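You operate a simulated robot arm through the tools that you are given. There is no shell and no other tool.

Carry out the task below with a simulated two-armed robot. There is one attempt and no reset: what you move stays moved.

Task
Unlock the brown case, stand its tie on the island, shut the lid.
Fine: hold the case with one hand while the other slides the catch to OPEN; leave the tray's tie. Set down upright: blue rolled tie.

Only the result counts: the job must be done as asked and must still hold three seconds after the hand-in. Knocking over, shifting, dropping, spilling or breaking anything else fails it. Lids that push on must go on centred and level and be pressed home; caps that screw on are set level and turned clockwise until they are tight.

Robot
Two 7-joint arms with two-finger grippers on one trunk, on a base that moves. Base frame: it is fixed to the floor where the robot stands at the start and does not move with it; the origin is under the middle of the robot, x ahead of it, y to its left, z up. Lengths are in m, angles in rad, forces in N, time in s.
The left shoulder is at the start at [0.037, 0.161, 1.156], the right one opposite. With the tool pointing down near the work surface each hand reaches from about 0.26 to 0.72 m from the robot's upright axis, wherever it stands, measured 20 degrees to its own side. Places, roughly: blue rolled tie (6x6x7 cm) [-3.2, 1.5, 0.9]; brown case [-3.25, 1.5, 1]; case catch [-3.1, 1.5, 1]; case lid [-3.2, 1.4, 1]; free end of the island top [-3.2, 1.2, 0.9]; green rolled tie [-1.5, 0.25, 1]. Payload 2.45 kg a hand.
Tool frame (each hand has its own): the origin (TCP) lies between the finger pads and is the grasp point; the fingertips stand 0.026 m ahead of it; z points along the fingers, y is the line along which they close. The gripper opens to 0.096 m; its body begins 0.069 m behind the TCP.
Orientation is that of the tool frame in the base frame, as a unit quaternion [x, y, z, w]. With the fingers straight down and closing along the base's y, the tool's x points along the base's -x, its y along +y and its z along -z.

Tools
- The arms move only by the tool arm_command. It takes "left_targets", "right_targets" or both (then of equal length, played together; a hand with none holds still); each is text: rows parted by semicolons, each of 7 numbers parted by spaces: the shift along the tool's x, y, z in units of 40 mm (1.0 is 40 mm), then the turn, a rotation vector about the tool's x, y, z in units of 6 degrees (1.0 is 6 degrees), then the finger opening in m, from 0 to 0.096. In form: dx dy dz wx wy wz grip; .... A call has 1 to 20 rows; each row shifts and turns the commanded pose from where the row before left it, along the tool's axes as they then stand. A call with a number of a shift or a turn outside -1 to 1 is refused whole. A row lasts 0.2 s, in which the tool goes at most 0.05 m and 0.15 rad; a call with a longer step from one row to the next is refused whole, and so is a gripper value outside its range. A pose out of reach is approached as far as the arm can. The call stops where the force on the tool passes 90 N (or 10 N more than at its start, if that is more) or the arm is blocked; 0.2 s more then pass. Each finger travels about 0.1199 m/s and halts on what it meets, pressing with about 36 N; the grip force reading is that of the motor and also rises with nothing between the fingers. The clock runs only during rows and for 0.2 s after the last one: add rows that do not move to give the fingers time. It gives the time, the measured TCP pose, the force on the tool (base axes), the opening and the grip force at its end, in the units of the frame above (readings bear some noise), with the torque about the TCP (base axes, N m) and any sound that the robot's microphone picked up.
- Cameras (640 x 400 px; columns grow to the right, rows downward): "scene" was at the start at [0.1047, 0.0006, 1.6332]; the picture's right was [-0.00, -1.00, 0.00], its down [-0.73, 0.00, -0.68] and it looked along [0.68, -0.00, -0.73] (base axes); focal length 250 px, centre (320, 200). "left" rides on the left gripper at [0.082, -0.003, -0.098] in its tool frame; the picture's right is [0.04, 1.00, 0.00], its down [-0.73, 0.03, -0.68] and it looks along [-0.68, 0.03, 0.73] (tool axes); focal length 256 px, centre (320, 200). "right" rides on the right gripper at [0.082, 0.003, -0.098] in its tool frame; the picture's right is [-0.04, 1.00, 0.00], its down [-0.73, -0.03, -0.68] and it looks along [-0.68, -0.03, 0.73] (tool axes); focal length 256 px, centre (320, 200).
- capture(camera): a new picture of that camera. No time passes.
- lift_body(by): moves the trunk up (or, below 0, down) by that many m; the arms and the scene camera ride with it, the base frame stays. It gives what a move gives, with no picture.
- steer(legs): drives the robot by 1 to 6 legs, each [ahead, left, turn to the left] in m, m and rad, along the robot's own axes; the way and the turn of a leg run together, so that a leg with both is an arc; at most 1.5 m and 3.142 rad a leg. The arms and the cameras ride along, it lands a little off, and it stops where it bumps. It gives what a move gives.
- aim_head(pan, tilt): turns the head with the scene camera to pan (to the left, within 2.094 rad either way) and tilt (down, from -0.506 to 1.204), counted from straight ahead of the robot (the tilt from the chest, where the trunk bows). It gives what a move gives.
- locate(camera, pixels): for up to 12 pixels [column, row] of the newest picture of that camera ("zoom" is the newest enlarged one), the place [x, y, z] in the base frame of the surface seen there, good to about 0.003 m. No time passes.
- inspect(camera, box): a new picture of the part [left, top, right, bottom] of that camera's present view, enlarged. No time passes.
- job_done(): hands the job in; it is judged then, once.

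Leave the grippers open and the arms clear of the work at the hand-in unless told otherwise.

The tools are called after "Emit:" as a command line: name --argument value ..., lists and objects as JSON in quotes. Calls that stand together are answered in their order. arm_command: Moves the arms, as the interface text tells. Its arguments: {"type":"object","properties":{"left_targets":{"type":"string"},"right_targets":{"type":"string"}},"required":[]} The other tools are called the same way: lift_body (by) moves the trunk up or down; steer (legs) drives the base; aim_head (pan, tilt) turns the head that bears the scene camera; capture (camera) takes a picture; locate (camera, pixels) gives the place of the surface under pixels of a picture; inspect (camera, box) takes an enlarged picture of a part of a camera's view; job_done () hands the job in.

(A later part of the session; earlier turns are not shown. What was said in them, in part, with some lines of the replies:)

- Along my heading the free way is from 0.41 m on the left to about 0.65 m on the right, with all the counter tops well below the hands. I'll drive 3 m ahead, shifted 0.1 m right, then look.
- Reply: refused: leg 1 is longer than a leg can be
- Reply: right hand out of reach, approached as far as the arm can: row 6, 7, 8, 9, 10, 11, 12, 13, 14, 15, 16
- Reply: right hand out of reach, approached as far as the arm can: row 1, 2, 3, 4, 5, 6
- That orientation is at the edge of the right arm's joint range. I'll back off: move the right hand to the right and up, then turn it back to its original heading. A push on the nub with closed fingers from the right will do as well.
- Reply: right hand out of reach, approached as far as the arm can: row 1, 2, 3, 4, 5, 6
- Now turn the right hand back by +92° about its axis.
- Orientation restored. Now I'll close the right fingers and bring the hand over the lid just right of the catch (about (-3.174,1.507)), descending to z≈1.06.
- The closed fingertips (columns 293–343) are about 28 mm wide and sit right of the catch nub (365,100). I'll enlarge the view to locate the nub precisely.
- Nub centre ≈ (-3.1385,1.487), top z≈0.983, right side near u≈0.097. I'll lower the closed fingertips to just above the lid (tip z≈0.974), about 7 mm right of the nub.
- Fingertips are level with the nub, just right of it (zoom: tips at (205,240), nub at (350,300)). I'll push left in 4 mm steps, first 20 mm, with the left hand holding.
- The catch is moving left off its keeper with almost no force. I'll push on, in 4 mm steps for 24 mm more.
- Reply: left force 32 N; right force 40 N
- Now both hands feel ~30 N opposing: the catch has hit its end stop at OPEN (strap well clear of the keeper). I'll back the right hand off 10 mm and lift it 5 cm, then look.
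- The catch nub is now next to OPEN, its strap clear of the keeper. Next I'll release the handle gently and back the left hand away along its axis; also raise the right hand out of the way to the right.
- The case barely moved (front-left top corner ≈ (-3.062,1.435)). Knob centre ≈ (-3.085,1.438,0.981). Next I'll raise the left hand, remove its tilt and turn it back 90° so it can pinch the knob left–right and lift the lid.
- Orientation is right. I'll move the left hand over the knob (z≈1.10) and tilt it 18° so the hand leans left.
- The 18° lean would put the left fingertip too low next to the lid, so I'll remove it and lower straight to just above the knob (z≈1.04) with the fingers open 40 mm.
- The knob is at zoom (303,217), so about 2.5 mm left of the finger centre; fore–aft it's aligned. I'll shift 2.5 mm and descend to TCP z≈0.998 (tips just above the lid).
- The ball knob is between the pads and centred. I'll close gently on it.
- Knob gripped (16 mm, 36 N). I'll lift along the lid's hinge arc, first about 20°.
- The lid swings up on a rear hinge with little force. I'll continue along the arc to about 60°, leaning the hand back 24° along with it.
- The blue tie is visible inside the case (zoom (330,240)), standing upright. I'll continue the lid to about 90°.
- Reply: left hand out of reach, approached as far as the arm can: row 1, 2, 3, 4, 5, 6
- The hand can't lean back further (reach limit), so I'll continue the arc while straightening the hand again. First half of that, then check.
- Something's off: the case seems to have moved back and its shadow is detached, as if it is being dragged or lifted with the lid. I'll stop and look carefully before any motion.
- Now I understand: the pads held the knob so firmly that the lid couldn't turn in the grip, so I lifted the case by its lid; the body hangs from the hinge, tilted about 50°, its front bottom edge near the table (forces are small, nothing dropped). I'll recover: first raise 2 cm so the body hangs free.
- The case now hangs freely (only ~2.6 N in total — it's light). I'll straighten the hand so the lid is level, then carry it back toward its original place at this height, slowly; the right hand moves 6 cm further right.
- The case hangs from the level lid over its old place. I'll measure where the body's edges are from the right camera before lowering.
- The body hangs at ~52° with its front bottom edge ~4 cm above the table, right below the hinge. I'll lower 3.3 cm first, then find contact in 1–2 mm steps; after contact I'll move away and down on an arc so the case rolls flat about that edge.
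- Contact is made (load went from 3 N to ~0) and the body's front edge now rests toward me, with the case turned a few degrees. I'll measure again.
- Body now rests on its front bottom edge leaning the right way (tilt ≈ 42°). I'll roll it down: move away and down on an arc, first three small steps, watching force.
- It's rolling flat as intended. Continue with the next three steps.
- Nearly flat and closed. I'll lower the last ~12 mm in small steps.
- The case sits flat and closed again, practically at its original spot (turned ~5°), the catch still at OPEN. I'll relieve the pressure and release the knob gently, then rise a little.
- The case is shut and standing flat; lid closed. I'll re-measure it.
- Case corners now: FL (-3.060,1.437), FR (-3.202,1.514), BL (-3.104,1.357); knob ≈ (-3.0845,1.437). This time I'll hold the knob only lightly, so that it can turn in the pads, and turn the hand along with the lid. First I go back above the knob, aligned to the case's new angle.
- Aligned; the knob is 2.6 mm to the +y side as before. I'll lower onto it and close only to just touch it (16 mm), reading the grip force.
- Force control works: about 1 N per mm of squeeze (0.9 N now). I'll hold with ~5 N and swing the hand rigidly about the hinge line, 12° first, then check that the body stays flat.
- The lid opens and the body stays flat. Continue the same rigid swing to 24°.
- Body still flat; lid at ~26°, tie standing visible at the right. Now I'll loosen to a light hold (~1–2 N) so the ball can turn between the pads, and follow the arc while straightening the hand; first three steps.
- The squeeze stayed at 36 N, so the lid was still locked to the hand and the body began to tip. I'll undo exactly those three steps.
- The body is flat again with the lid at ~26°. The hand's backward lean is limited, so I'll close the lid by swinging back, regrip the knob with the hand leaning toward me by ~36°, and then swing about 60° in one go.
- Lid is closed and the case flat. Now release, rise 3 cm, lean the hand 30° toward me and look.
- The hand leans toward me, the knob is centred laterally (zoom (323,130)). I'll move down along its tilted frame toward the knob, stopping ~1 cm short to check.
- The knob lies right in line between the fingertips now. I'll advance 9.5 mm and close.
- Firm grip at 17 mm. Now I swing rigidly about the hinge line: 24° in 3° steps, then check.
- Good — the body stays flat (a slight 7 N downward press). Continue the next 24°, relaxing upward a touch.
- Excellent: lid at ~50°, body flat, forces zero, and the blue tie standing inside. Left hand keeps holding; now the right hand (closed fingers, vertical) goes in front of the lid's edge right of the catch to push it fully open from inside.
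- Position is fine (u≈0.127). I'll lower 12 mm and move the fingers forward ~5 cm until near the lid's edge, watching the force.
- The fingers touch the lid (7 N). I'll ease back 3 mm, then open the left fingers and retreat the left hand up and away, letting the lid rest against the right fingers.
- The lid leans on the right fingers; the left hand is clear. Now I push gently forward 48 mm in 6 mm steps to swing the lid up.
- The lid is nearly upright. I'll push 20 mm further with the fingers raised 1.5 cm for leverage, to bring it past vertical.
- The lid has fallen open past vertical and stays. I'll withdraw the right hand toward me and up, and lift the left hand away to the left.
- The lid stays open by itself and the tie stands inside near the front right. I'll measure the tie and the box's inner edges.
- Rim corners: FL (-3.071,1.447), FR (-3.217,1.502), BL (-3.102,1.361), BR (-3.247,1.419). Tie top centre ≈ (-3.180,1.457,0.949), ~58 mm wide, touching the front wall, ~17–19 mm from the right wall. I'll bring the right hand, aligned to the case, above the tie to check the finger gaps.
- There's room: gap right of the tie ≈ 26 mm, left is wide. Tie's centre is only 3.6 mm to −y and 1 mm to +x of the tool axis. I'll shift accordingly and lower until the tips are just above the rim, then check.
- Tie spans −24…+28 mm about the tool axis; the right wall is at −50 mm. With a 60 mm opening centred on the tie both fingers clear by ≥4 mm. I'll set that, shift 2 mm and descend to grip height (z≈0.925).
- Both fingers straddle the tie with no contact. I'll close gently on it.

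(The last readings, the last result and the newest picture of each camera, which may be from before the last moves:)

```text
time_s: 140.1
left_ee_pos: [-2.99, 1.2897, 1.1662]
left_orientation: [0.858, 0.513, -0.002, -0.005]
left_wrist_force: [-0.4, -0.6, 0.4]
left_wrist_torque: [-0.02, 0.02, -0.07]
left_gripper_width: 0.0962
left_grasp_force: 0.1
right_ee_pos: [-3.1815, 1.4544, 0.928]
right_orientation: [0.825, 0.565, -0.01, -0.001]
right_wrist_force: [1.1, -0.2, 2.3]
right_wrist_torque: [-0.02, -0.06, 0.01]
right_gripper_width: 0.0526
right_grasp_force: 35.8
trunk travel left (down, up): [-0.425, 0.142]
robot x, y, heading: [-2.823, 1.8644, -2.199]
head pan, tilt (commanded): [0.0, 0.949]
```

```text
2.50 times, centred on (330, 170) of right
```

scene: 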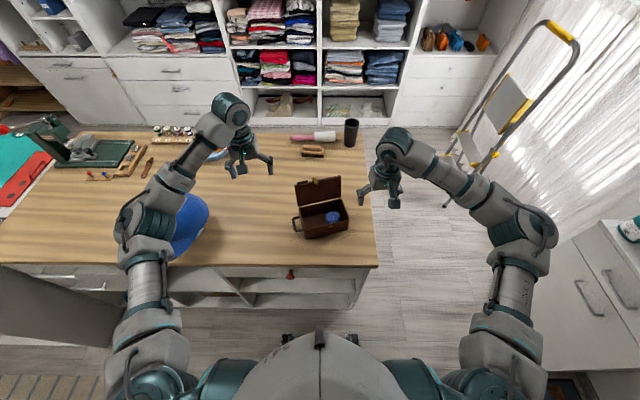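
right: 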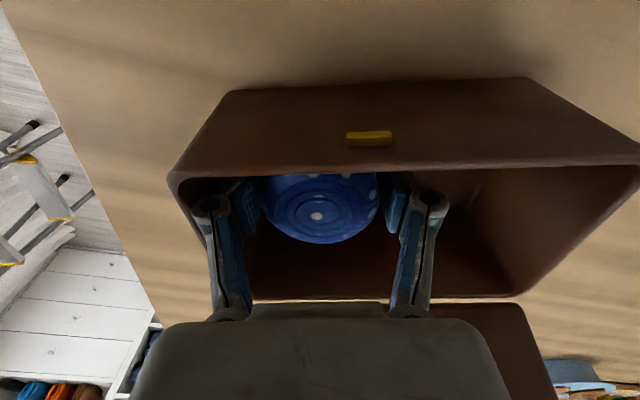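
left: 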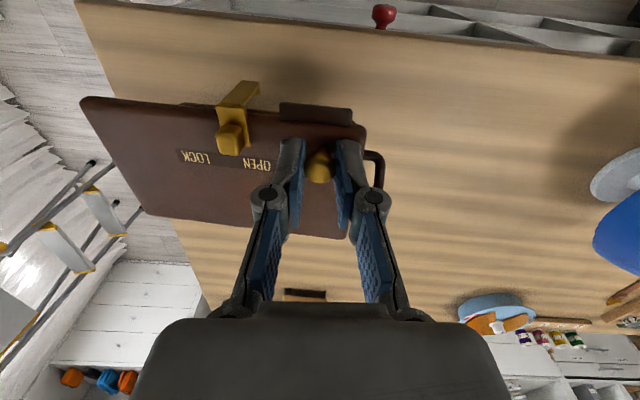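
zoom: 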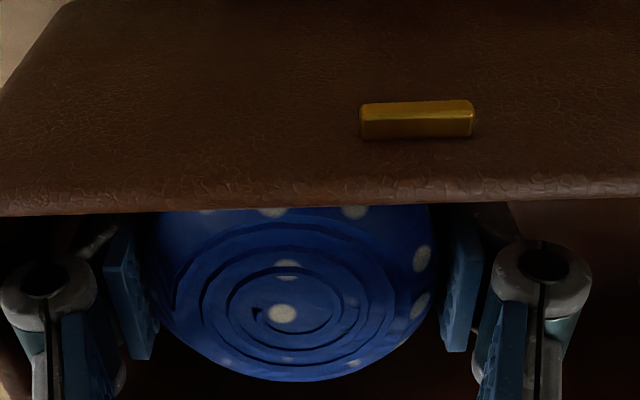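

Held (52.6 mm, 36 N). I'll lift straight up about 13 cm, easing slightly away from the front wall.

Emit:
arm_command --right_targets "-0.03 0 -0.2 0 0 0 0.045; -0.03 0 -0.4 0 0 0 0.045; -0.01 0 -0.6 0 0 0 0.045; -0.01 0 -0.7 0 0 0 0.045; -0.01 0 -0.7 0 0 0 0.045; -0.01 0 -0.7 0 0 0 0.045; 0 0 0 0 0 0 0.045"

Emit:
capture --camera "right"

Emit:
capture --camera "scene"

Emit:
inspect --camera "scene" --box '[255, 150, 395, 250]'

```text
time_s: 141.7
left_ee_pos: [-2.9918, 1.2882, 1.1664]
left_orientation: [0.858, 0.513, -0.002, -0.005]
left_wrist_force: [-0.1, 0.0, -0.2]
left_wrist_torque: [0.01, -0.02, -0.01]
left_gripper_width: 0.0959
left_grasp_force: 0.1
right_ee_pos: [-3.1789, 1.452, 1.0607]
right_orientation: [0.826, 0.564, -0.01, -0.001]
right_wrist_force: [-0.2, -0.5, 0.1]
right_wrist_torque: [-0.02, 0.03, 0.03]
right_gripper_width: 0.0523
right_grasp_force: 35.9
trunk travel left (down, up): [-0.425, 0.142]
robot x, y, heading: [-2.8225, 1.8657, -2.206]
head pan, tilt (commanded): [0.0, 0.949]
```

```text
taken
```

right: 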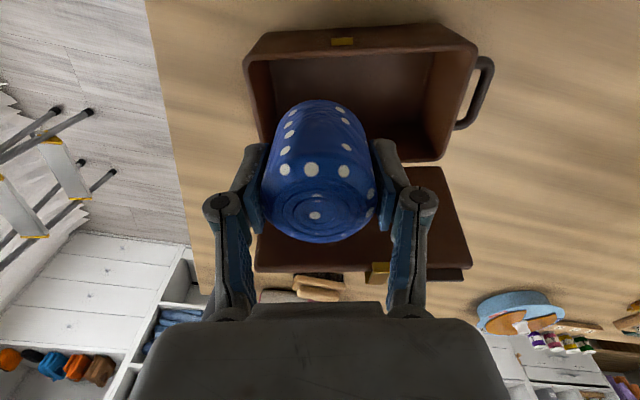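

```text
taken
```

scene: 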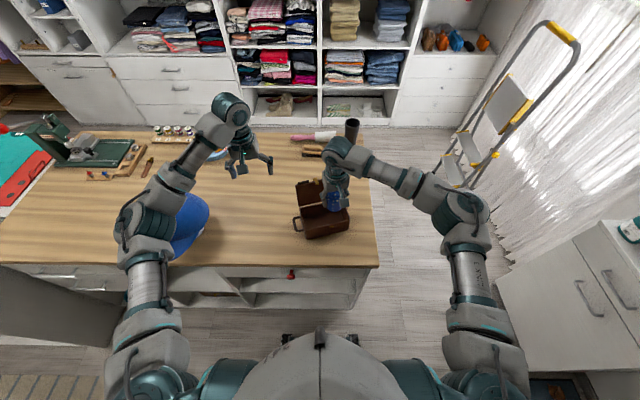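

```text
4.00 times, centred on (325, 200) of scene
```

zoom: 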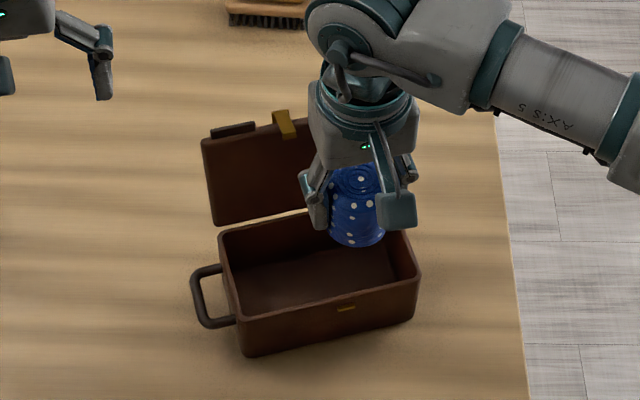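

The tie is out and held upright. The free area left-behind the case is out of the right arm's reach from here, so I'll raise both hands well above the lid and cap, then drive a little left and forward.

Emit:
arm_command --right_targets "0 0 -0.8 0 0 0 0.045; 0 0 -0.8 0 0 0 0.045; 0 0 -0.8 0 0 0 0.045; 0 0 0 0 0 0 0.045" --left_targets "0 0 -0.6 0 0 0 0.096; 0 0 -0.6 0 0 0 0.096; 0 0 0 0 0 0 0.096; 0 0 0 0 0 0 0.096"

Emit:
capture --camera "scene"

Emit:
locate --camera "scene" --pixels '[[190, 215], [175, 240], [260, 170], [270, 200], [250, 190], [240, 210], [150, 250], [135, 290], [310, 150], [300, 185]]'

```text
time_s: 142.7
left_ee_pos: [-2.9916, 1.2889, 1.2138]
left_orientation: [0.858, 0.513, -0.002, -0.005]
left_wrist_force: [0.1, -0.3, -0.9]
left_wrist_torque: [0.02, -0.01, 0.02]
left_gripper_width: 0.0961
left_grasp_force: 0.1
right_ee_pos: [-3.1789, 1.4533, 1.1574]
right_orientation: [0.826, 0.564, -0.01, -0.002]
right_wrist_force: [0.2, -0.7, -0.4]
right_wrist_torque: [0.01, -0.03, -0.03]
right_gripper_width: 0.0529
right_grasp_force: 35.5
trunk travel left (down, up): [-0.425, 0.142]
robot x, y, heading: [-2.8238, 1.8642, -2.195]
head pan, tilt (commanded): [0.0, 0.949]
```

```text
taken
```

scene: 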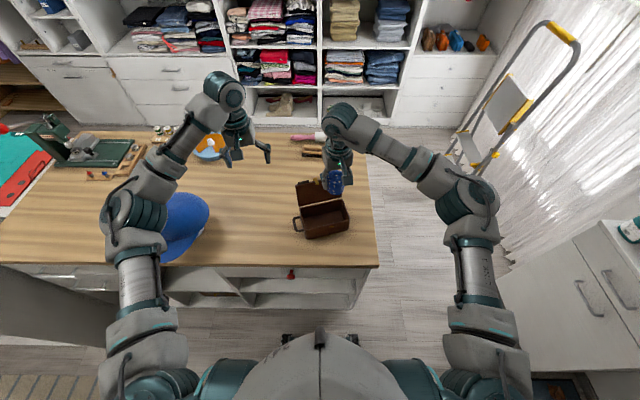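

```text
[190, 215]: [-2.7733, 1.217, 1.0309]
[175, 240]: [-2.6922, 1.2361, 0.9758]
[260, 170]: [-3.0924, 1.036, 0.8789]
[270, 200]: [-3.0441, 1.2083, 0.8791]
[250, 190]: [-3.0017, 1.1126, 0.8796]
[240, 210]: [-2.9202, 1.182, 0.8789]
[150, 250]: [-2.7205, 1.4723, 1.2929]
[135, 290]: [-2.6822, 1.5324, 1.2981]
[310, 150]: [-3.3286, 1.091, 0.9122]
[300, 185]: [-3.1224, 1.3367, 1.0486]
```

Everything below is clear (cap top 1.03 m, hands above 1.10 m). I'll drive 0.24 m to my left.

Emit:
steer --legs '[[0, 0.24, 0]]'

Emit:
capture --camera "scene"

Emit:
capture --camera "right"

```text
time_s: 144.5
left_ee_pos: [-2.7939, 1.1451, 1.2144]
left_orientation: [0.858, 0.513, -0.003, -0.006]
left_wrist_force: [0.2, 0.0, -0.6]
left_wrist_torque: [-0.03, 0.06, 0.01]
left_gripper_width: 0.0958
left_grasp_force: 0.0
right_ee_pos: [-2.9807, 1.3098, 1.1569]
right_orientation: [0.826, 0.564, -0.012, -0.003]
right_wrist_force: [-0.3, 0.1, -0.1]
right_wrist_torque: [-0.02, 0.01, -0.02]
right_gripper_width: 0.0526
right_grasp_force: 35.7
trunk travel left (down, up): [-0.425, 0.142]
robot x, y, heading: [-2.6259, 1.7254, -2.197]
head pan, tilt (commanded): [0.0, 0.949]
```

```text
taken
```

scene: 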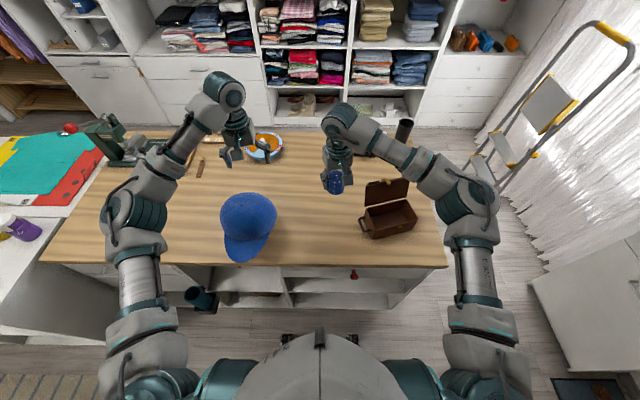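

```text
taken
```

right: 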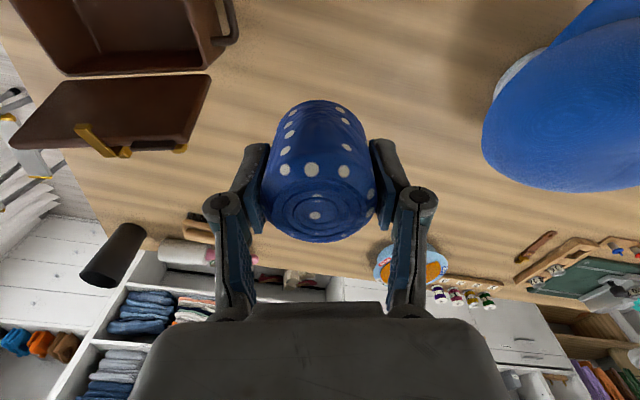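

Free table lies ahead. I'll carry the tie to (-3.07,1.235) and lower until its bottom is about 1.5 cm above the island.

Emit:
arm_command --right_targets "-0.638 -0.35 0 0 0 0 0.045; -0.638 -0.35 0 0 0 0 0.045; -0.638 -0.35 0 0 0 0 0.045; -0.638 -0.35 0 0 0 0 0.045; 0 0 0.9 0 0 0 0.045; 0 0 0.9 0 0 0 0.045; 0 0 0.9 0 0 0 0.045; 0 0 0.9 0 0 0 0.045; 0 0 0.9 0 0 0 0.045; 0 0 0.8 0 0 0 0.045; 0 0 0 0 0 0 0.045"

Emit:
capture --camera "right"

Emit:
capture --camera "scene"

```text
time_s: 146.9
left_ee_pos: [-2.7923, 1.1494, 1.2181]
left_orientation: [0.859, 0.512, -0.004, -0.004]
left_wrist_force: [0.1, 0.2, -0.2]
left_wrist_torque: [-0.01, -0.01, 0.01]
left_gripper_width: 0.0961
left_grasp_force: 0.0
right_ee_pos: [-3.0744, 1.2351, 0.9486]
right_orientation: [0.826, 0.564, -0.012, -0.001]
right_wrist_force: [0.7, -1.0, -0.7]
right_wrist_torque: [-0.01, 0.05, 0.01]
right_gripper_width: 0.0527
right_grasp_force: 36.0
trunk travel left (down, up): [-0.425, 0.142]
robot x, y, heading: [-2.6251, 1.7245, -2.2]
head pan, tilt (commanded): [0.0, 0.949]
```

```text
taken
```

right: 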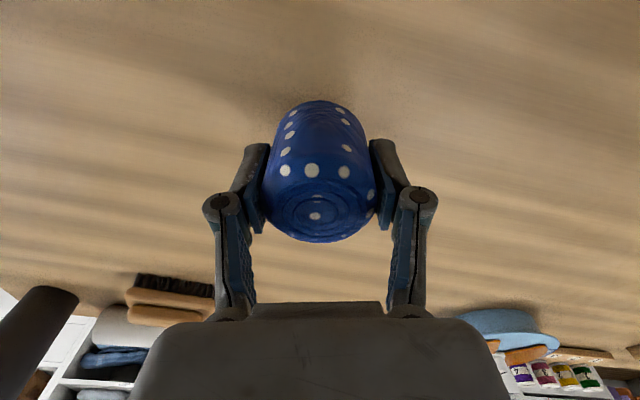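

```text
taken
```

scene: 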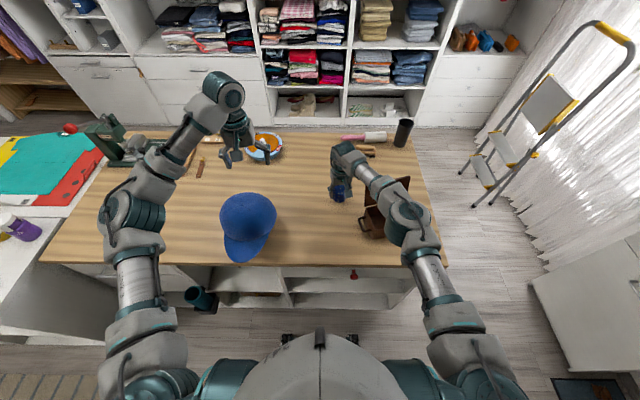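

The tie is ~2.5 cm above the island. The right forearm passes near the open lid in this view; I'll check that clearance.

Emit:
inspect --camera "scene" --box '[310, 130, 460, 250]'

Emit:
locate --camera "scene" --pixels '[[375, 180], [390, 200], [405, 215], [410, 235], [400, 180], [408, 190], [372, 215], [350, 160], [395, 225], [425, 265]]'

```text
3.33 times, centred on (385, 190) of scene
```

zoom: 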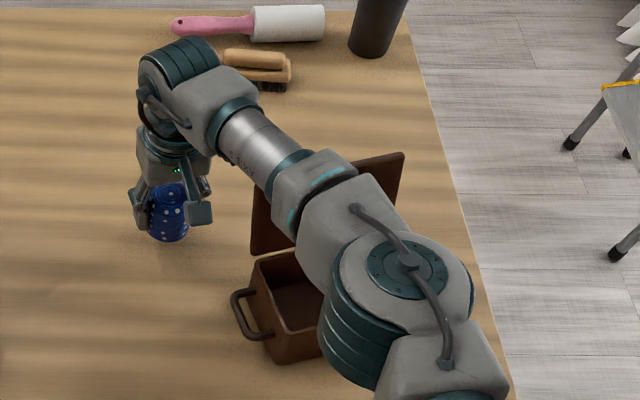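

```text
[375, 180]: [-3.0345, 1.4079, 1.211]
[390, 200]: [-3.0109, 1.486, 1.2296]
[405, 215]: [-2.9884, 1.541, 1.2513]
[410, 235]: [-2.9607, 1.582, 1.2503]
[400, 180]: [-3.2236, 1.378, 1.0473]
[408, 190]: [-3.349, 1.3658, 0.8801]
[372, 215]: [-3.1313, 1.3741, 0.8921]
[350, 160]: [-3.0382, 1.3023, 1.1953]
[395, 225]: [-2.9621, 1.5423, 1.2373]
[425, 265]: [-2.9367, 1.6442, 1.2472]
```

Forearm is at z≥1.11, lid top at 1.05 — clear. I'll lower the last ~2.5 cm slowly.

Emit:
arm_command --right_targets "0 0 0.3 0 0 0 0.045; 0 0 0.2 0 0 0 0.045; 0 0 0.05 0 0 0 0.045; 0 0 0 0 0 0 0.045"

Emit:
inspect --camera "scene" --box '[310, 150, 380, 220]'

```text
time_s: 147.9
left_ee_pos: [-2.7924, 1.1505, 1.2168]
left_orientation: [0.859, 0.512, -0.004, -0.005]
left_wrist_force: [-0.8, 1.4, -0.1]
left_wrist_torque: [-0.01, 0.02, -0.02]
left_gripper_width: 0.0961
left_grasp_force: 0.0
right_ee_pos: [-3.0746, 1.2347, 0.9265]
right_orientation: [0.826, 0.564, -0.012, -0.002]
right_wrist_force: [0.5, -0.4, -0.6]
right_wrist_torque: [-0.03, -0.01, -0.01]
right_gripper_width: 0.0526
right_grasp_force: 36.0
trunk travel left (down, up): [-0.425, 0.142]
robot x, y, heading: [-2.6262, 1.7221, -2.194]
head pan, tilt (commanded): [0.0, 0.949]
```

```text
5.71 times, centred on (345, 185) of scene
```

zoom: 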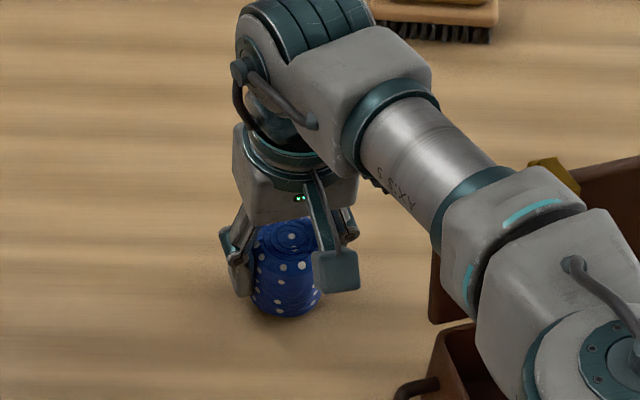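

No contact yet. I'll go down in 1 mm steps.

Emit:
arm_command --right_targets "0 0 0.025 0 0 0 0.045; 0 0 0.025 0 0 0 0.045; 0 0 0.025 0 0 0 0.045; 0 0 0 0 0 0 0.045"

```text
time_s: 148.9
left_ee_pos: [-2.7919, 1.1492, 1.2169]
left_orientation: [0.859, 0.512, -0.004, -0.004]
left_wrist_force: [0.6, -0.7, 0.8]
left_wrist_torque: [0.01, 0.0, -0.04]
left_gripper_width: 0.096
left_grasp_force: 0.1
right_ee_pos: [-3.0742, 1.2346, 0.9247]
right_orientation: [0.826, 0.564, -0.011, -0.002]
right_wrist_force: [0.0, -0.7, -1.1]
right_wrist_torque: [0.06, 0.03, -0.01]
right_gripper_width: 0.0527
right_grasp_force: 35.4
trunk travel left (down, up): [-0.425, 0.142]
robot x, y, heading: [-2.6273, 1.7229, -2.201]
head pan, tilt (commanded): [0.0, 0.949]
```

Emit:
arm_command --right_targets "0 0 0.03 0 0 0 0.045; 0 0 0.03 0 0 0 0.045; 0 0 0 0 0 0 0.045"

Emit:
inspect --camera "scene" --box '[320, 170, 370, 215]'

Emit:
capture --camera "left"

```text
time_s: 149.7
left_ee_pos: [-2.7926, 1.1518, 1.2171]
left_orientation: [0.859, 0.512, -0.005, -0.003]
left_wrist_force: [0.7, -0.4, 0.5]
left_wrist_torque: [-0.02, -0.03, -0.01]
left_gripper_width: 0.0959
left_grasp_force: 0.1
right_ee_pos: [-3.0741, 1.2344, 0.924]
right_orientation: [0.826, 0.564, -0.013, -0.001]
right_wrist_force: [-2.8, -2.5, 13.0]
right_wrist_torque: [0.02, -0.07, 0.02]
right_gripper_width: 0.0526
right_grasp_force: 35.4
trunk travel left (down, up): [-0.425, 0.142]
robot x, y, heading: [-2.6219, 1.7214, -2.194]
head pan, tilt (commanded): [0.0, 0.949]
```

```text
8.89 times, centred on (345, 192) of scene
```

zoom: 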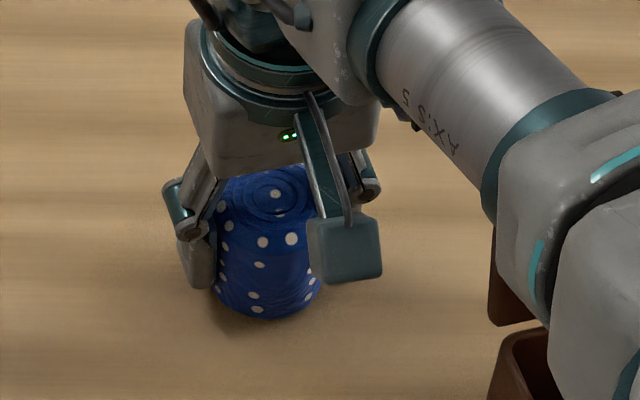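

```text
taken
```

left: 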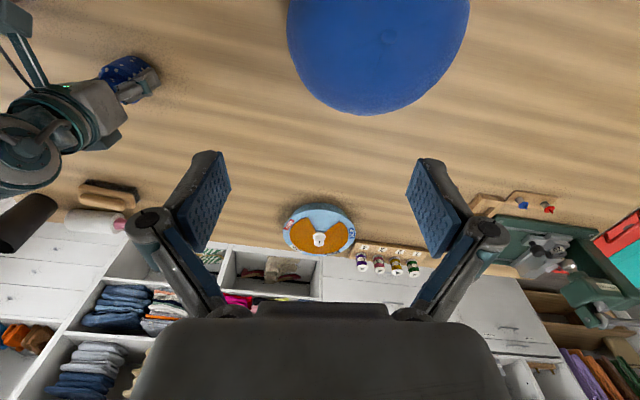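

Contact (13 N). I'll relax half a millimetre, open slowly, then rise straight up.

Emit:
arm_command --right_targets "0 0 -0.015 0 0 0 0.045; 0 0 0 0 0 0 0.053; 0 0 0 0 0 0 0.055; 0 0 0 0 0 0 0.058; 0 0 0 0 0 0 0.063; 0 0 0 0 0 0 0.07; 0 0 0 0 0 0 0.075; 0 0 -0.3 0 0 0 0.075; 0 0 -0.6 0 0 0 0.075; 0 0 -0.8 0 0 0 0.075; 0 0 -0.9 0 0 0 0.075; 0 0 -0.9 0 0 0 0.075; 0 0 -0.9 0 0 0 0.075; 0 0 0 0 0 0 0.075"

Emit:
capture --camera "right"

Emit:
capture --camera "scene"

```text
time_s: 152.7
left_ee_pos: [-2.7929, 1.1487, 1.217]
left_orientation: [0.859, 0.512, -0.004, -0.004]
left_wrist_force: [0.3, 0.4, 0.0]
left_wrist_torque: [0.01, 0.0, 0.03]
left_gripper_width: 0.0959
left_grasp_force: 0.1
right_ee_pos: [-3.0702, 1.2361, 1.0989]
right_orientation: [0.826, 0.564, -0.012, -0.001]
right_wrist_force: [0.6, -0.3, -0.5]
right_wrist_torque: [0.01, 0.01, 0.0]
right_gripper_width: 0.075
right_grasp_force: 0.1
trunk travel left (down, up): [-0.425, 0.142]
robot x, y, heading: [-2.6255, 1.7229, -2.2]
head pan, tilt (commanded): [0.0, 0.949]
```

```text
taken
```

right: 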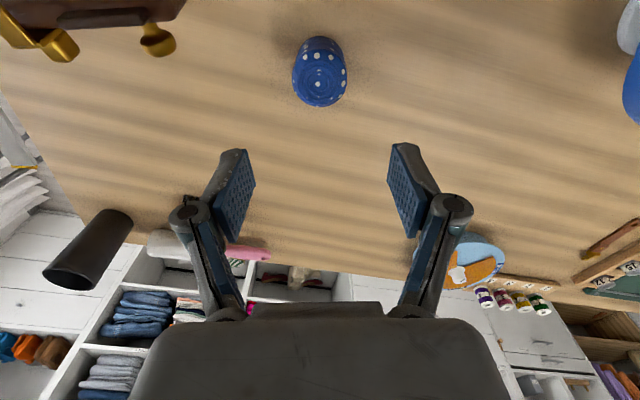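

```text
taken
```

scene: 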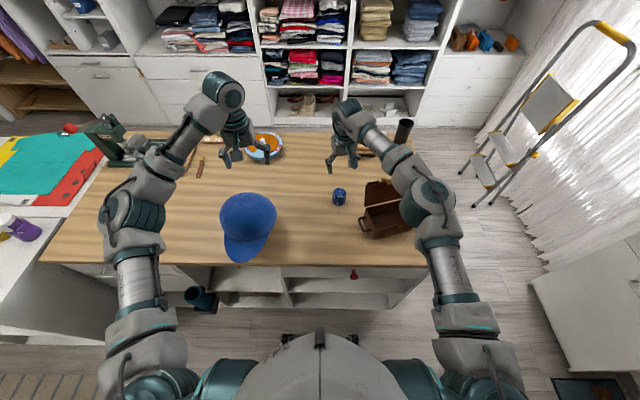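

The blue tie stands upright and free on the island. Now the lid: I'll raise the right hand, turn it 45° clockwise and open it to 90 mm, so one finger comes behind and one in front of the lid's upper edge — a cage to bring the lid down gently. First move above the lid.

Emit:
arm_command --right_targets "0 0 -1 0 0 0 0.075; 0 0 -1 0 0 0 0.08; 0 0 0 0 0 1 0.09; 0 0 0 0 0 1 0.09; 0 0 0 0 0 1 0.09; 0 0 0 0 0 1 0.09; 0 0 0 0 0 1 0.09; 0 0 0 0 0 1 0.09; 0 0 0 0 0 1 0.09; 0 0 0 0 0 0.5 0.09; -0.395 -0.795 0 0 0 0 0.09; -0.395 -0.795 0 0 0 0 0.09; -0.395 -0.795 0 0 0 0 0.09; -0.395 -0.795 0 0 0 0 0.09; -0.395 -0.795 0 0 0 0 0.09; -0.395 -0.795 0 0 0 0 0.09; 0 0 0 0 0 0 0.09"

Emit:
capture --camera "right"

Emit:
capture --camera "scene"

Emit:
inspect --camera "scene" --box '[310, 120, 460, 250]'

```text
time_s: 156.3
left_ee_pos: [-2.7957, 1.1517, 1.2172]
left_orientation: [0.859, 0.512, -0.004, -0.003]
left_wrist_force: [-0.5, -0.6, -0.6]
left_wrist_torque: [-0.01, 0.02, 0.03]
left_gripper_width: 0.096
left_grasp_force: 0.0
right_ee_pos: [-3.2353, 1.3773, 1.1807]
right_orientation: [0.979, 0.205, -0.011, 0.005]
right_wrist_force: [0.4, -0.1, 0.5]
right_wrist_torque: [0.02, -0.01, 0.04]
right_gripper_width: 0.0898
right_grasp_force: 0.0
trunk travel left (down, up): [-0.425, 0.142]
robot x, y, heading: [-2.6249, 1.7217, -2.205]
head pan, tilt (commanded): [0.0, 0.949]
```

```text
taken
```

right: 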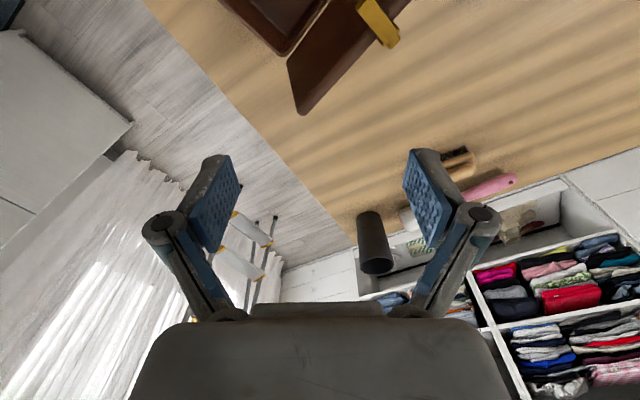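

```text
taken
```

scene: 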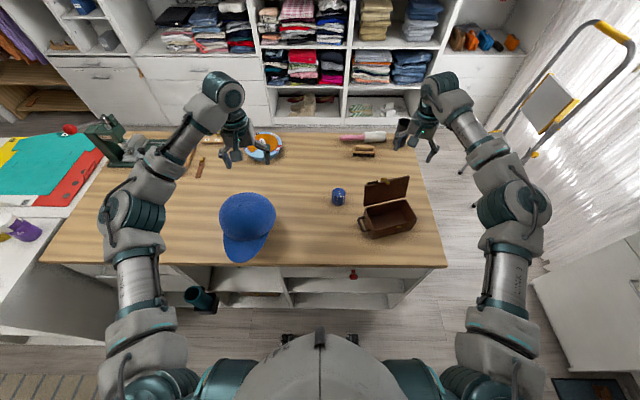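

```text
3.08 times, centred on (385, 185) of scene
```

zoom: 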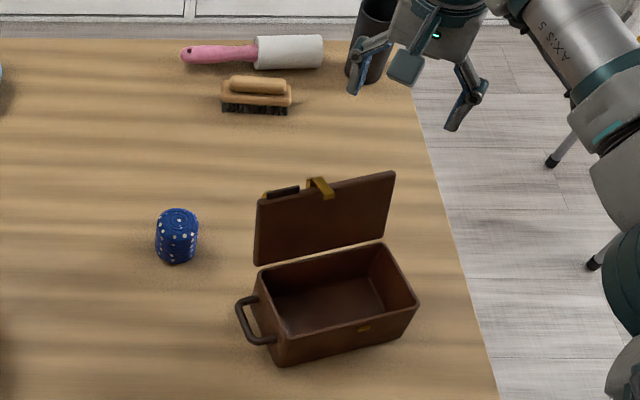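

The tie stands clear of everything. I'll measure the open lid's edge and the case's current corners.

Emit:
locate --camera "zoom" --pixels '[[392, 176], [340, 186], [270, 200], [385, 230], [265, 258], [383, 246], [262, 272], [278, 340], [414, 300], [320, 188], [177, 216], [177, 250]]'

Emit:
inspect --camera "right" --box '[200, 0, 460, 150]'

Emit:
locate --camera "zoom" --pixels '[[250, 260], [260, 275], [330, 180], [420, 80], [240, 190], [300, 60]]'

```text
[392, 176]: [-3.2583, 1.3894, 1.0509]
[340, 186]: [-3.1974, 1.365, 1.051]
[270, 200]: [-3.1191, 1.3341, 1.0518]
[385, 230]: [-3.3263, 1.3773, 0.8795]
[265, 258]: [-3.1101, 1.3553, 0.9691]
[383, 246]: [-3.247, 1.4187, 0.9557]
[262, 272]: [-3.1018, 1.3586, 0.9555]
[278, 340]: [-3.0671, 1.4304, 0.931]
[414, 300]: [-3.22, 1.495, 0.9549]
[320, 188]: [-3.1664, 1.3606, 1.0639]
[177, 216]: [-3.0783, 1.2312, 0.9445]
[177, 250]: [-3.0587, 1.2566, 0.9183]
```

```text
2.46 times, centred on (330, 75) of right
```

zoom: 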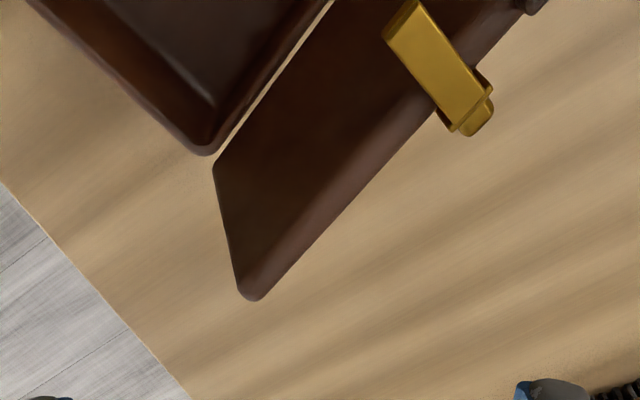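

```text
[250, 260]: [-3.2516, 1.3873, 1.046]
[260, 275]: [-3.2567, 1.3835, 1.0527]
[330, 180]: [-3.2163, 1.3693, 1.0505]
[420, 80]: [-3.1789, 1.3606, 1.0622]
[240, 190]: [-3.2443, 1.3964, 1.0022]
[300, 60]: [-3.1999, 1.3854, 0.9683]
```

Lid's free edge is at z≈1.051, v≈0.121–0.13 behind the front edge, right end at u≈0.155. I'll shift the hand ~1 cm left, set 80 mm opening, and lower so the fingertips straddle the lid's top edge by ~2.5 cm.

Emit:
arm_command --right_targets "0.172 0.18 0 0 0 0 0.08; 0 0 0.8 0 0 0 0.08; 0 0 0.8 0 0 0 0.08; 0 0 0.8 0 0 0 0.08; 0 0 0.4 0 0 0 0.08; 0 0 0 0 0 0 0.08"

Emit:
capture --camera "right"

Emit:
inspect --camera "scene" --box '[330, 130, 460, 250]'

```text
time_s: 157.7
left_ee_pos: [-2.7931, 1.1507, 1.2156]
left_orientation: [0.859, 0.513, -0.004, -0.004]
left_wrist_force: [-0.1, -0.4, -0.3]
left_wrist_torque: [-0.02, 0.04, 0.01]
left_gripper_width: 0.0958
left_grasp_force: 0.1
right_ee_pos: [-3.2261, 1.3732, 1.0671]
right_orientation: [0.979, 0.206, -0.012, 0.004]
right_wrist_force: [0.1, -0.2, 0.6]
right_wrist_torque: [0.0, -0.03, 0.0]
right_gripper_width: 0.0798
right_grasp_force: 0.0
trunk travel left (down, up): [-0.425, 0.142]
robot x, y, heading: [-2.6283, 1.7231, -2.203]
head pan, tilt (commanded): [0.0, 0.949]
```

```text
taken
```

right: 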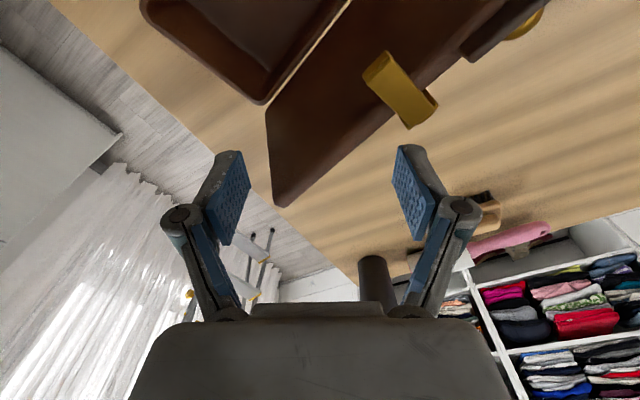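

```text
3.33 times, centred on (395, 190) of scene
```

zoom: 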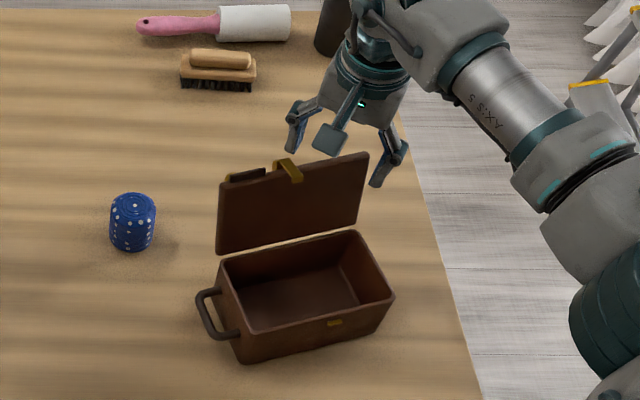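

The lid's edge lies between the two fingers. I'll lower 15 mm more and pull toward me in 6 mm steps (42 mm), so the rear finger tips the lid forward past vertical.

Emit:
arm_command --right_targets "0 0 0.375 0 0 0 0.08; 0.106 -0.106 0 0 0 0 0.08; 0.106 -0.106 0 0 0 0 0.08; 0.106 -0.106 0 0 0 0 0.08; 0.106 -0.106 0 0 0 0 0.08; 0.106 -0.106 0 0 0 0 0.08; 0.106 -0.106 0 0 0 0 0.08; 0.106 -0.106 0 0 0 0 0.08; 0 0 0 0 0 0 0.08"

Emit:
capture --camera "right"

Emit:
inspect --camera "scene" --box '[330, 130, 460, 250]'

```text
time_s: 159.7
left_ee_pos: [-2.7942, 1.1522, 1.2168]
left_orientation: [0.859, 0.513, -0.003, -0.004]
left_wrist_force: [0.7, 0.3, 0.4]
left_wrist_torque: [0.0, 0.02, 0.02]
left_gripper_width: 0.096
left_grasp_force: 0.1
right_ee_pos: [-3.2114, 1.4109, 1.053]
right_orientation: [0.979, 0.205, -0.011, 0.004]
right_wrist_force: [0.7, -0.9, -0.8]
right_wrist_torque: [0.0, -0.02, 0.02]
right_gripper_width: 0.0798
right_grasp_force: 0.1
trunk travel left (down, up): [-0.425, 0.142]
robot x, y, heading: [-2.6266, 1.722, -2.201]
head pan, tilt (commanded): [0.0, 0.949]
```

```text
taken
```

right: 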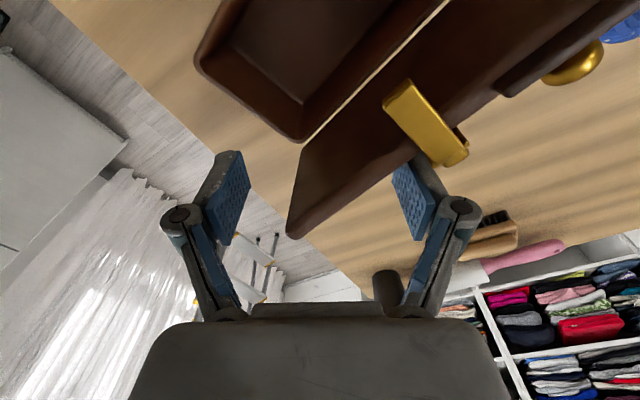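

```text
3.33 times, centred on (395, 190) of scene
```

zoom: 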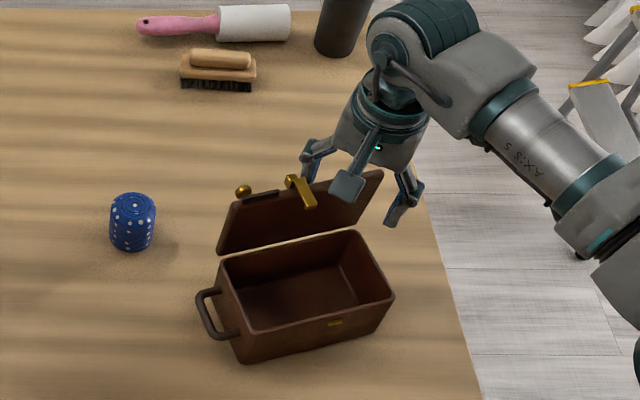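

The lid is nearly vertical, still leaning on the rear finger. I'll keep pulling 2.4 cm; it should tip onto the front finger.

Emit:
arm_command --right_targets "0.106 -0.106 0 0 0 0 0.08; 0.106 -0.106 0 0 0 0 0.08; 0.106 -0.106 0 0 0 0 0.08; 0 0 0 0 0 0 0.08"

Emit:
capture --camera "right"

Emit:
inspect --camera "scene" --box '[330, 130, 460, 250]'

```text
time_s: 160.7
left_ee_pos: [-2.7943, 1.1513, 1.2179]
left_orientation: [0.859, 0.513, -0.004, -0.003]
left_wrist_force: [-0.6, -0.1, 0.4]
left_wrist_torque: [0.04, 0.01, -0.01]
left_gripper_width: 0.0961
left_grasp_force: 0.1
right_ee_pos: [-3.2049, 1.4274, 1.052]
right_orientation: [0.979, 0.205, -0.011, 0.004]
right_wrist_force: [0.3, 1.7, 1.0]
right_wrist_torque: [0.02, 0.03, -0.01]
right_gripper_width: 0.08
right_grasp_force: 0.6
trunk travel left (down, up): [-0.425, 0.142]
robot x, y, heading: [-2.6251, 1.7263, -2.199]
head pan, tilt (commanded): [0.0, 0.949]
```

```text
taken
```

right: 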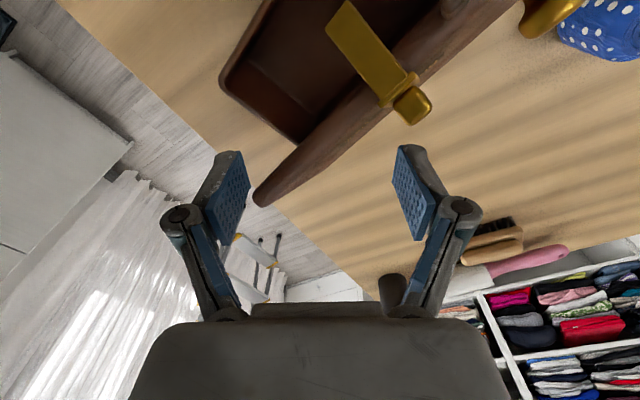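

```text
3.33 times, centred on (395, 190) of scene
```

zoom: 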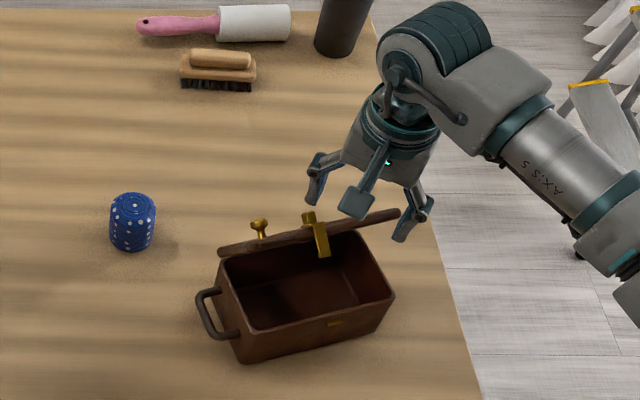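

The lid has tipped forward and now rests on the front finger at ~58°. I'll retreat toward me and down in small steps, letting it sink.

Emit:
arm_command --right_targets "0.101 -0.101 0.1 0 0 0 0.08; 0.101 -0.101 0.1 0 0 0 0.08; 0.101 -0.101 0.1 0 0 0 0.08; 0 0 0 0 0 0 0.08"

Emit:
capture --camera "right"

Emit:
inspect --camera "scene" --box '[330, 130, 460, 250]'

```text
time_s: 161.7
left_ee_pos: [-2.7928, 1.1515, 1.2178]
left_orientation: [0.858, 0.513, -0.004, -0.003]
left_wrist_force: [0.2, -0.1, 0.0]
left_wrist_torque: [0.01, 0.01, 0.01]
left_gripper_width: 0.096
left_grasp_force: 0.1
right_ee_pos: [-3.2002, 1.4436, 1.0399]
right_orientation: [0.979, 0.205, -0.011, 0.004]
right_wrist_force: [0.8, 1.0, -0.2]
right_wrist_torque: [0.0, 0.02, 0.03]
right_gripper_width: 0.08
right_grasp_force: 0.2
trunk travel left (down, up): [-0.425, 0.142]
robot x, y, heading: [-2.6264, 1.7224, -2.201]
head pan, tilt (commanded): [0.0, 0.949]
```

```text
taken
```

right: 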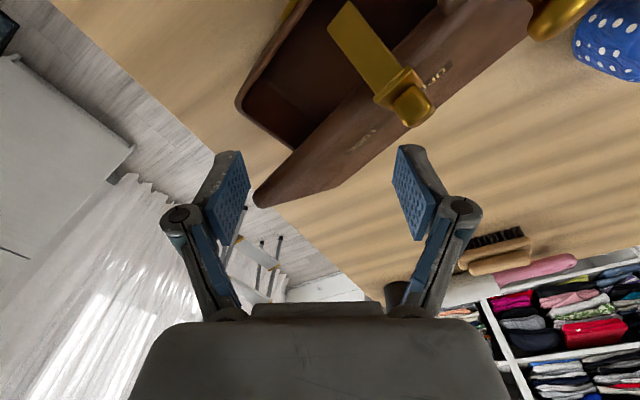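

```text
3.33 times, centred on (395, 190) of scene
```

zoom: 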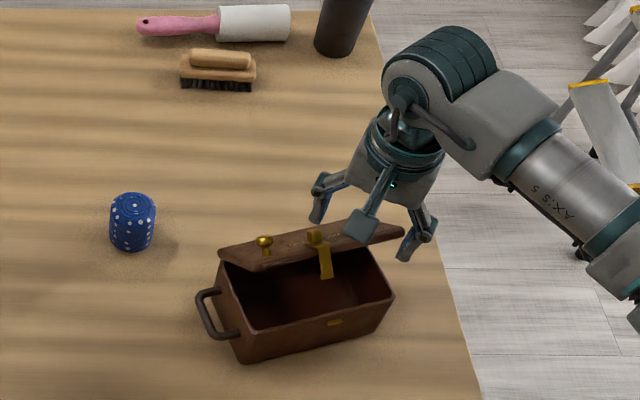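

It follows nicely (~45°). Next steps down.

Emit:
arm_command --right_targets "0.089 -0.089 0.09 0 0 0 0.08; 0.089 -0.089 0.09 0 0 0 0.08; 0.089 -0.089 0.09 0 0 0 0.08; 0 0 0 0 0 0 0.08"

Emit:
capture --camera "right"

Emit:
inspect --camera "scene" --box '[330, 130, 460, 250]'

```text
time_s: 162.7
left_ee_pos: [-2.7948, 1.1517, 1.2185]
left_orientation: [0.858, 0.513, -0.003, -0.003]
left_wrist_force: [0.5, -0.5, -0.1]
left_wrist_torque: [0.04, 0.02, -0.03]
left_gripper_width: 0.0958
left_grasp_force: 0.1
right_ee_pos: [-3.1946, 1.4581, 1.03]
right_orientation: [0.979, 0.205, -0.012, 0.004]
right_wrist_force: [-0.5, -0.6, 0.2]
right_wrist_torque: [0.0, 0.02, -0.01]
right_gripper_width: 0.0797
right_grasp_force: 0.0
trunk travel left (down, up): [-0.425, 0.142]
robot x, y, heading: [-2.6252, 1.7217, -2.2]
head pan, tilt (commanded): [0.0, 0.949]
```

```text
taken
```

right: 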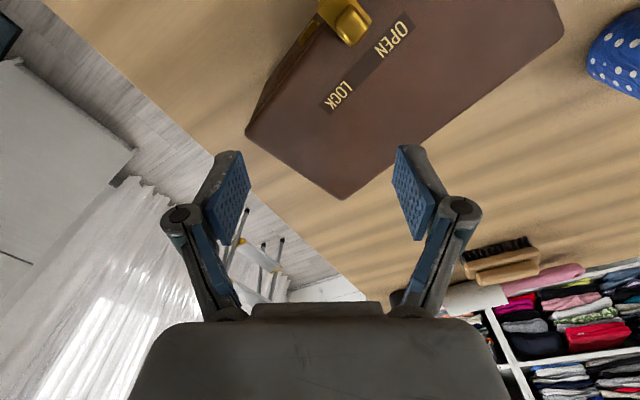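

```text
3.33 times, centred on (395, 190) of scene
```

zoom: 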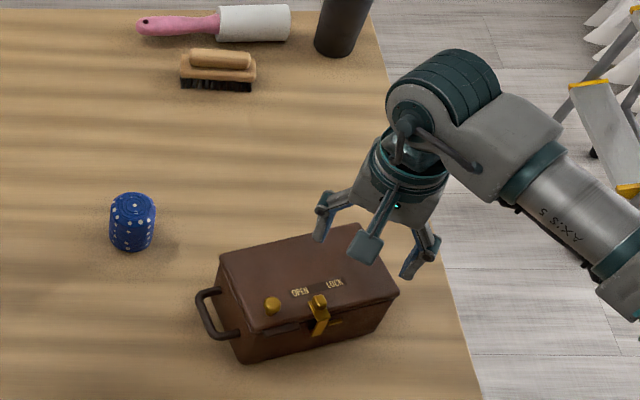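

The lid has dropped shut. I'll raise the right hand clear and inspect the case closely.

Emit:
arm_command --right_targets "0 0 -0.8 0 0 0 0.08; 0 0 -0.9 0 0 0 0.08; 0 0 -0.9 0 0 0 0.08; 0 -0.8 -0.5 0 0 0 0.08; 0 -0.9 0 0 0 0 0.09; 0 -0.9 0 0 0 0 0.096"

Emit:
capture --camera "scene"

Emit:
inspect --camera "scene" --box '[350, 180, 430, 240]'

Emit:
locate --camera "zoom" --pixels '[[140, 130], [330, 85], [440, 195], [220, 255], [300, 150], [400, 170], [200, 150], [300, 215], [245, 200], [330, 180]]'

```text
time_s: 164.1
left_ee_pos: [-2.7957, 1.1536, 1.2182]
left_orientation: [0.858, 0.513, -0.003, -0.003]
left_wrist_force: [-0.7, 0.6, 0.3]
left_wrist_torque: [-0.02, 0.01, -0.02]
left_gripper_width: 0.096
left_grasp_force: 0.0
right_ee_pos: [-3.236, 1.556, 1.1525]
right_orientation: [0.979, 0.205, -0.011, 0.005]
right_wrist_force: [-0.6, 0.9, 0.0]
right_wrist_torque: [-0.04, 0.01, -0.01]
right_gripper_width: 0.0957
right_grasp_force: 0.1
trunk travel left (down, up): [-0.425, 0.142]
robot x, y, heading: [-2.63, 1.7205, -2.196]
head pan, tilt (commanded): [0.0, 0.949]
```

```text
taken
```

scene: 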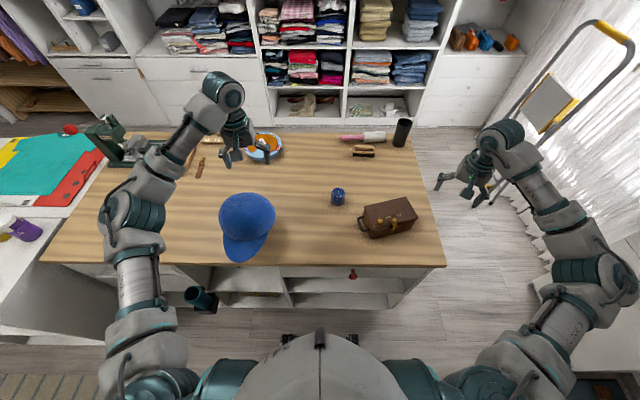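

```text
6.67 times, centred on (390, 210) of scene
```

zoom: 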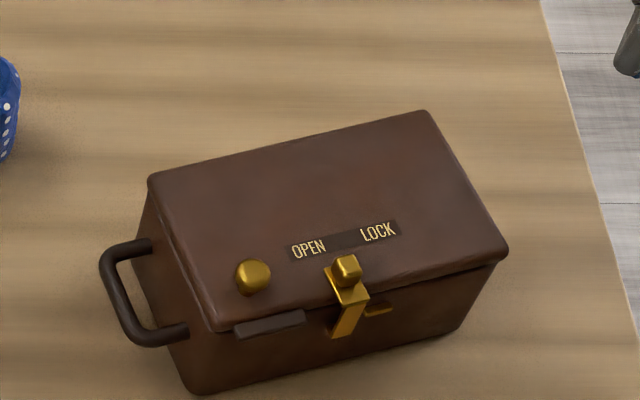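

```text
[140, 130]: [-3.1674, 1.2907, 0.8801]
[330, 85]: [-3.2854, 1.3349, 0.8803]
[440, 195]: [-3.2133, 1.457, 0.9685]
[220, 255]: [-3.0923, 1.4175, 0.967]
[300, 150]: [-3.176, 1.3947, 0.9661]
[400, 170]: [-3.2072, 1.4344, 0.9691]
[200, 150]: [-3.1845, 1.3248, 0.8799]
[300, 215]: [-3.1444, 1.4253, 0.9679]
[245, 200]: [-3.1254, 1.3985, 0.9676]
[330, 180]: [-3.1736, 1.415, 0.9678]
```

The lid is fully shut (top level at z≈0.968). I want to verify the catch is still fully at OPEN, so I'll measure nub, labels and keeper along the case.

Emit:
locate --camera "zoom" --pixels '[[155, 180], [425, 115], [502, 250], [216, 322], [347, 268], [345, 263], [308, 250], [378, 232], [348, 322], [380, 309], [253, 272], [350, 290]]'

Emit:
inspect --camera "scene" --box '[380, 205, 420, 240]'

```text
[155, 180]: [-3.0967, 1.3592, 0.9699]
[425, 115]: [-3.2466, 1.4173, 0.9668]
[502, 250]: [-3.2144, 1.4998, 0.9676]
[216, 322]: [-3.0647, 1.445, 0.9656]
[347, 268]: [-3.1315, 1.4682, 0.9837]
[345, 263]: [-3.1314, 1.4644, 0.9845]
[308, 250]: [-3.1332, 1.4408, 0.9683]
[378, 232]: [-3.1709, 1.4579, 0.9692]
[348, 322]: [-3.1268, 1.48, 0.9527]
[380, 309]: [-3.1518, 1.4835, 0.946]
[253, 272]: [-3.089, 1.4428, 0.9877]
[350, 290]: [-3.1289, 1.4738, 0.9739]
```

```text
11.43 times, centred on (400, 222) of scene
```

zoom: 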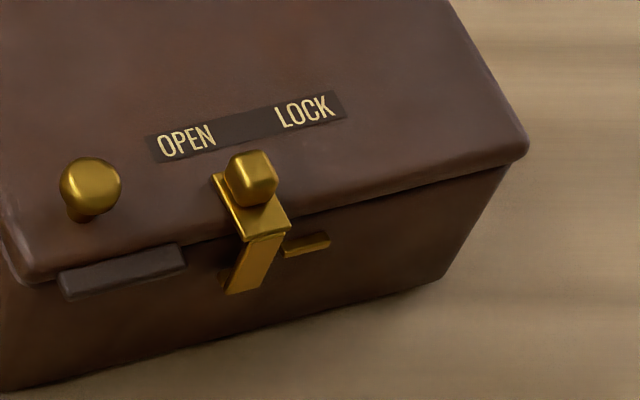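

The nub is 48 mm from the knob, the same as right after unlocking (71 mm when locked), and the strap is clear of the keeper: the catch is fully at OPEN. Lid is level and shut. I'll check the tie once more and back the robot off 0.2 m so the arms are clear.

Emit:
inspect --camera "scene" --box '[315, 170, 365, 215]'

Emit:
steer --legs '[[-0.2, 0, 0]]'

Emit:
capture --camera "scene"

Emit:
inspect --camera "scene" --box '[190, 110, 450, 270]'

```text
8.89 times, centred on (340, 192) of scene
```

zoom: 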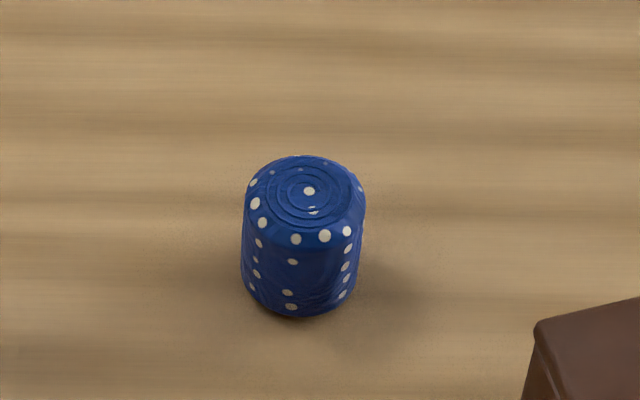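

```text
time_s: 165.7
left_ee_pos: [-2.6776, 1.3106, 1.2141]
left_orientation: [0.858, 0.513, -0.002, -0.004]
left_wrist_force: [0.5, -0.4, 0.4]
left_wrist_torque: [-0.02, 0.0, 0.02]
left_gripper_width: 0.0963
left_grasp_force: 0.0
right_ee_pos: [-3.1167, 1.7143, 1.1516]
right_orientation: [0.979, 0.205, -0.01, 0.004]
right_wrist_force: [0.0, -0.4, -0.2]
right_wrist_torque: [-0.01, 0.0, 0.01]
right_gripper_width: 0.0959
right_grasp_force: 0.1
trunk travel left (down, up): [-0.425, 0.142]
robot x, y, heading: [-2.5093, 1.8835, -2.203]
head pan, tilt (commanded): [0.0, 0.949]
```

```text
taken
```

scene: 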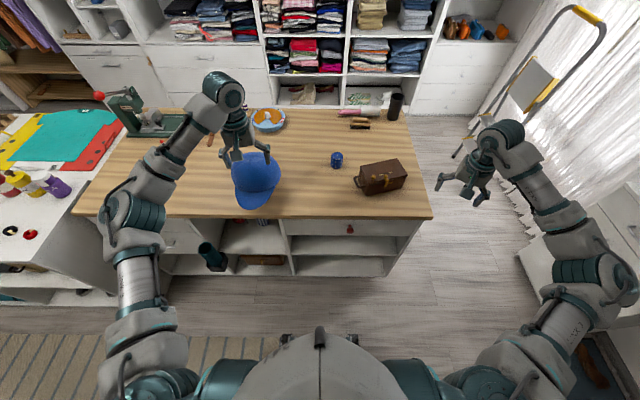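

```text
2.46 times, centred on (320, 190) of scene
```

zoom: 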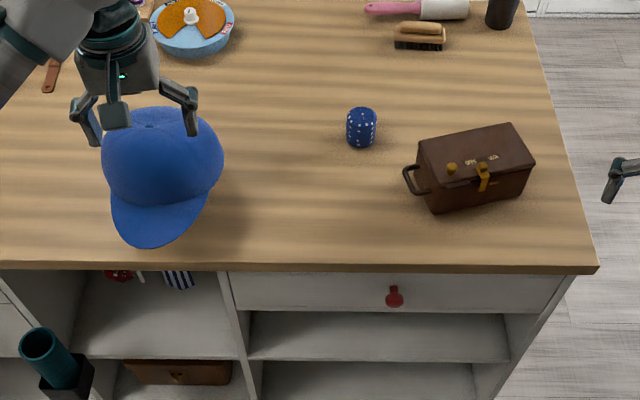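

Everything is in place: the case is shut with the catch at OPEN, the blue tie stands upright on the island, nothing else has moved, and both grippers are open and clear. I'm handing the job in.

Emit:
job_done

```text
The job is handed in.
```

The brown case is unlocked, its blue tie stands upright on the island, and the lid is shut. I handed the job in, but no result came back.

- **Catch:** I held the case by its handle with the left hand and slid the catch to its OPEN stop with the right. When I measured it again at the end, it was still there.
- **Opening:** on the first try the knob was gripped too firmly. The whole case came off the island by its lid, with the tie inside, and I set it back down and reopened it another way.
- **Case position:** the case now sits about 1.5 cm from where it started, turned about 13°.
- **Tie:** it stands at about (-3.07, 1.235), just left of and behind the case. That is roughly 13 cm from the free-end spot you gave.
- **Lid:** it dropped the last part of the way by itself. Its top is level at the same height as before I started.
- **Everything else:** I never went near the tray's green tie. I saw nothing else on the island move. Both grippers are open, and I backed the robot off 0.2 m.
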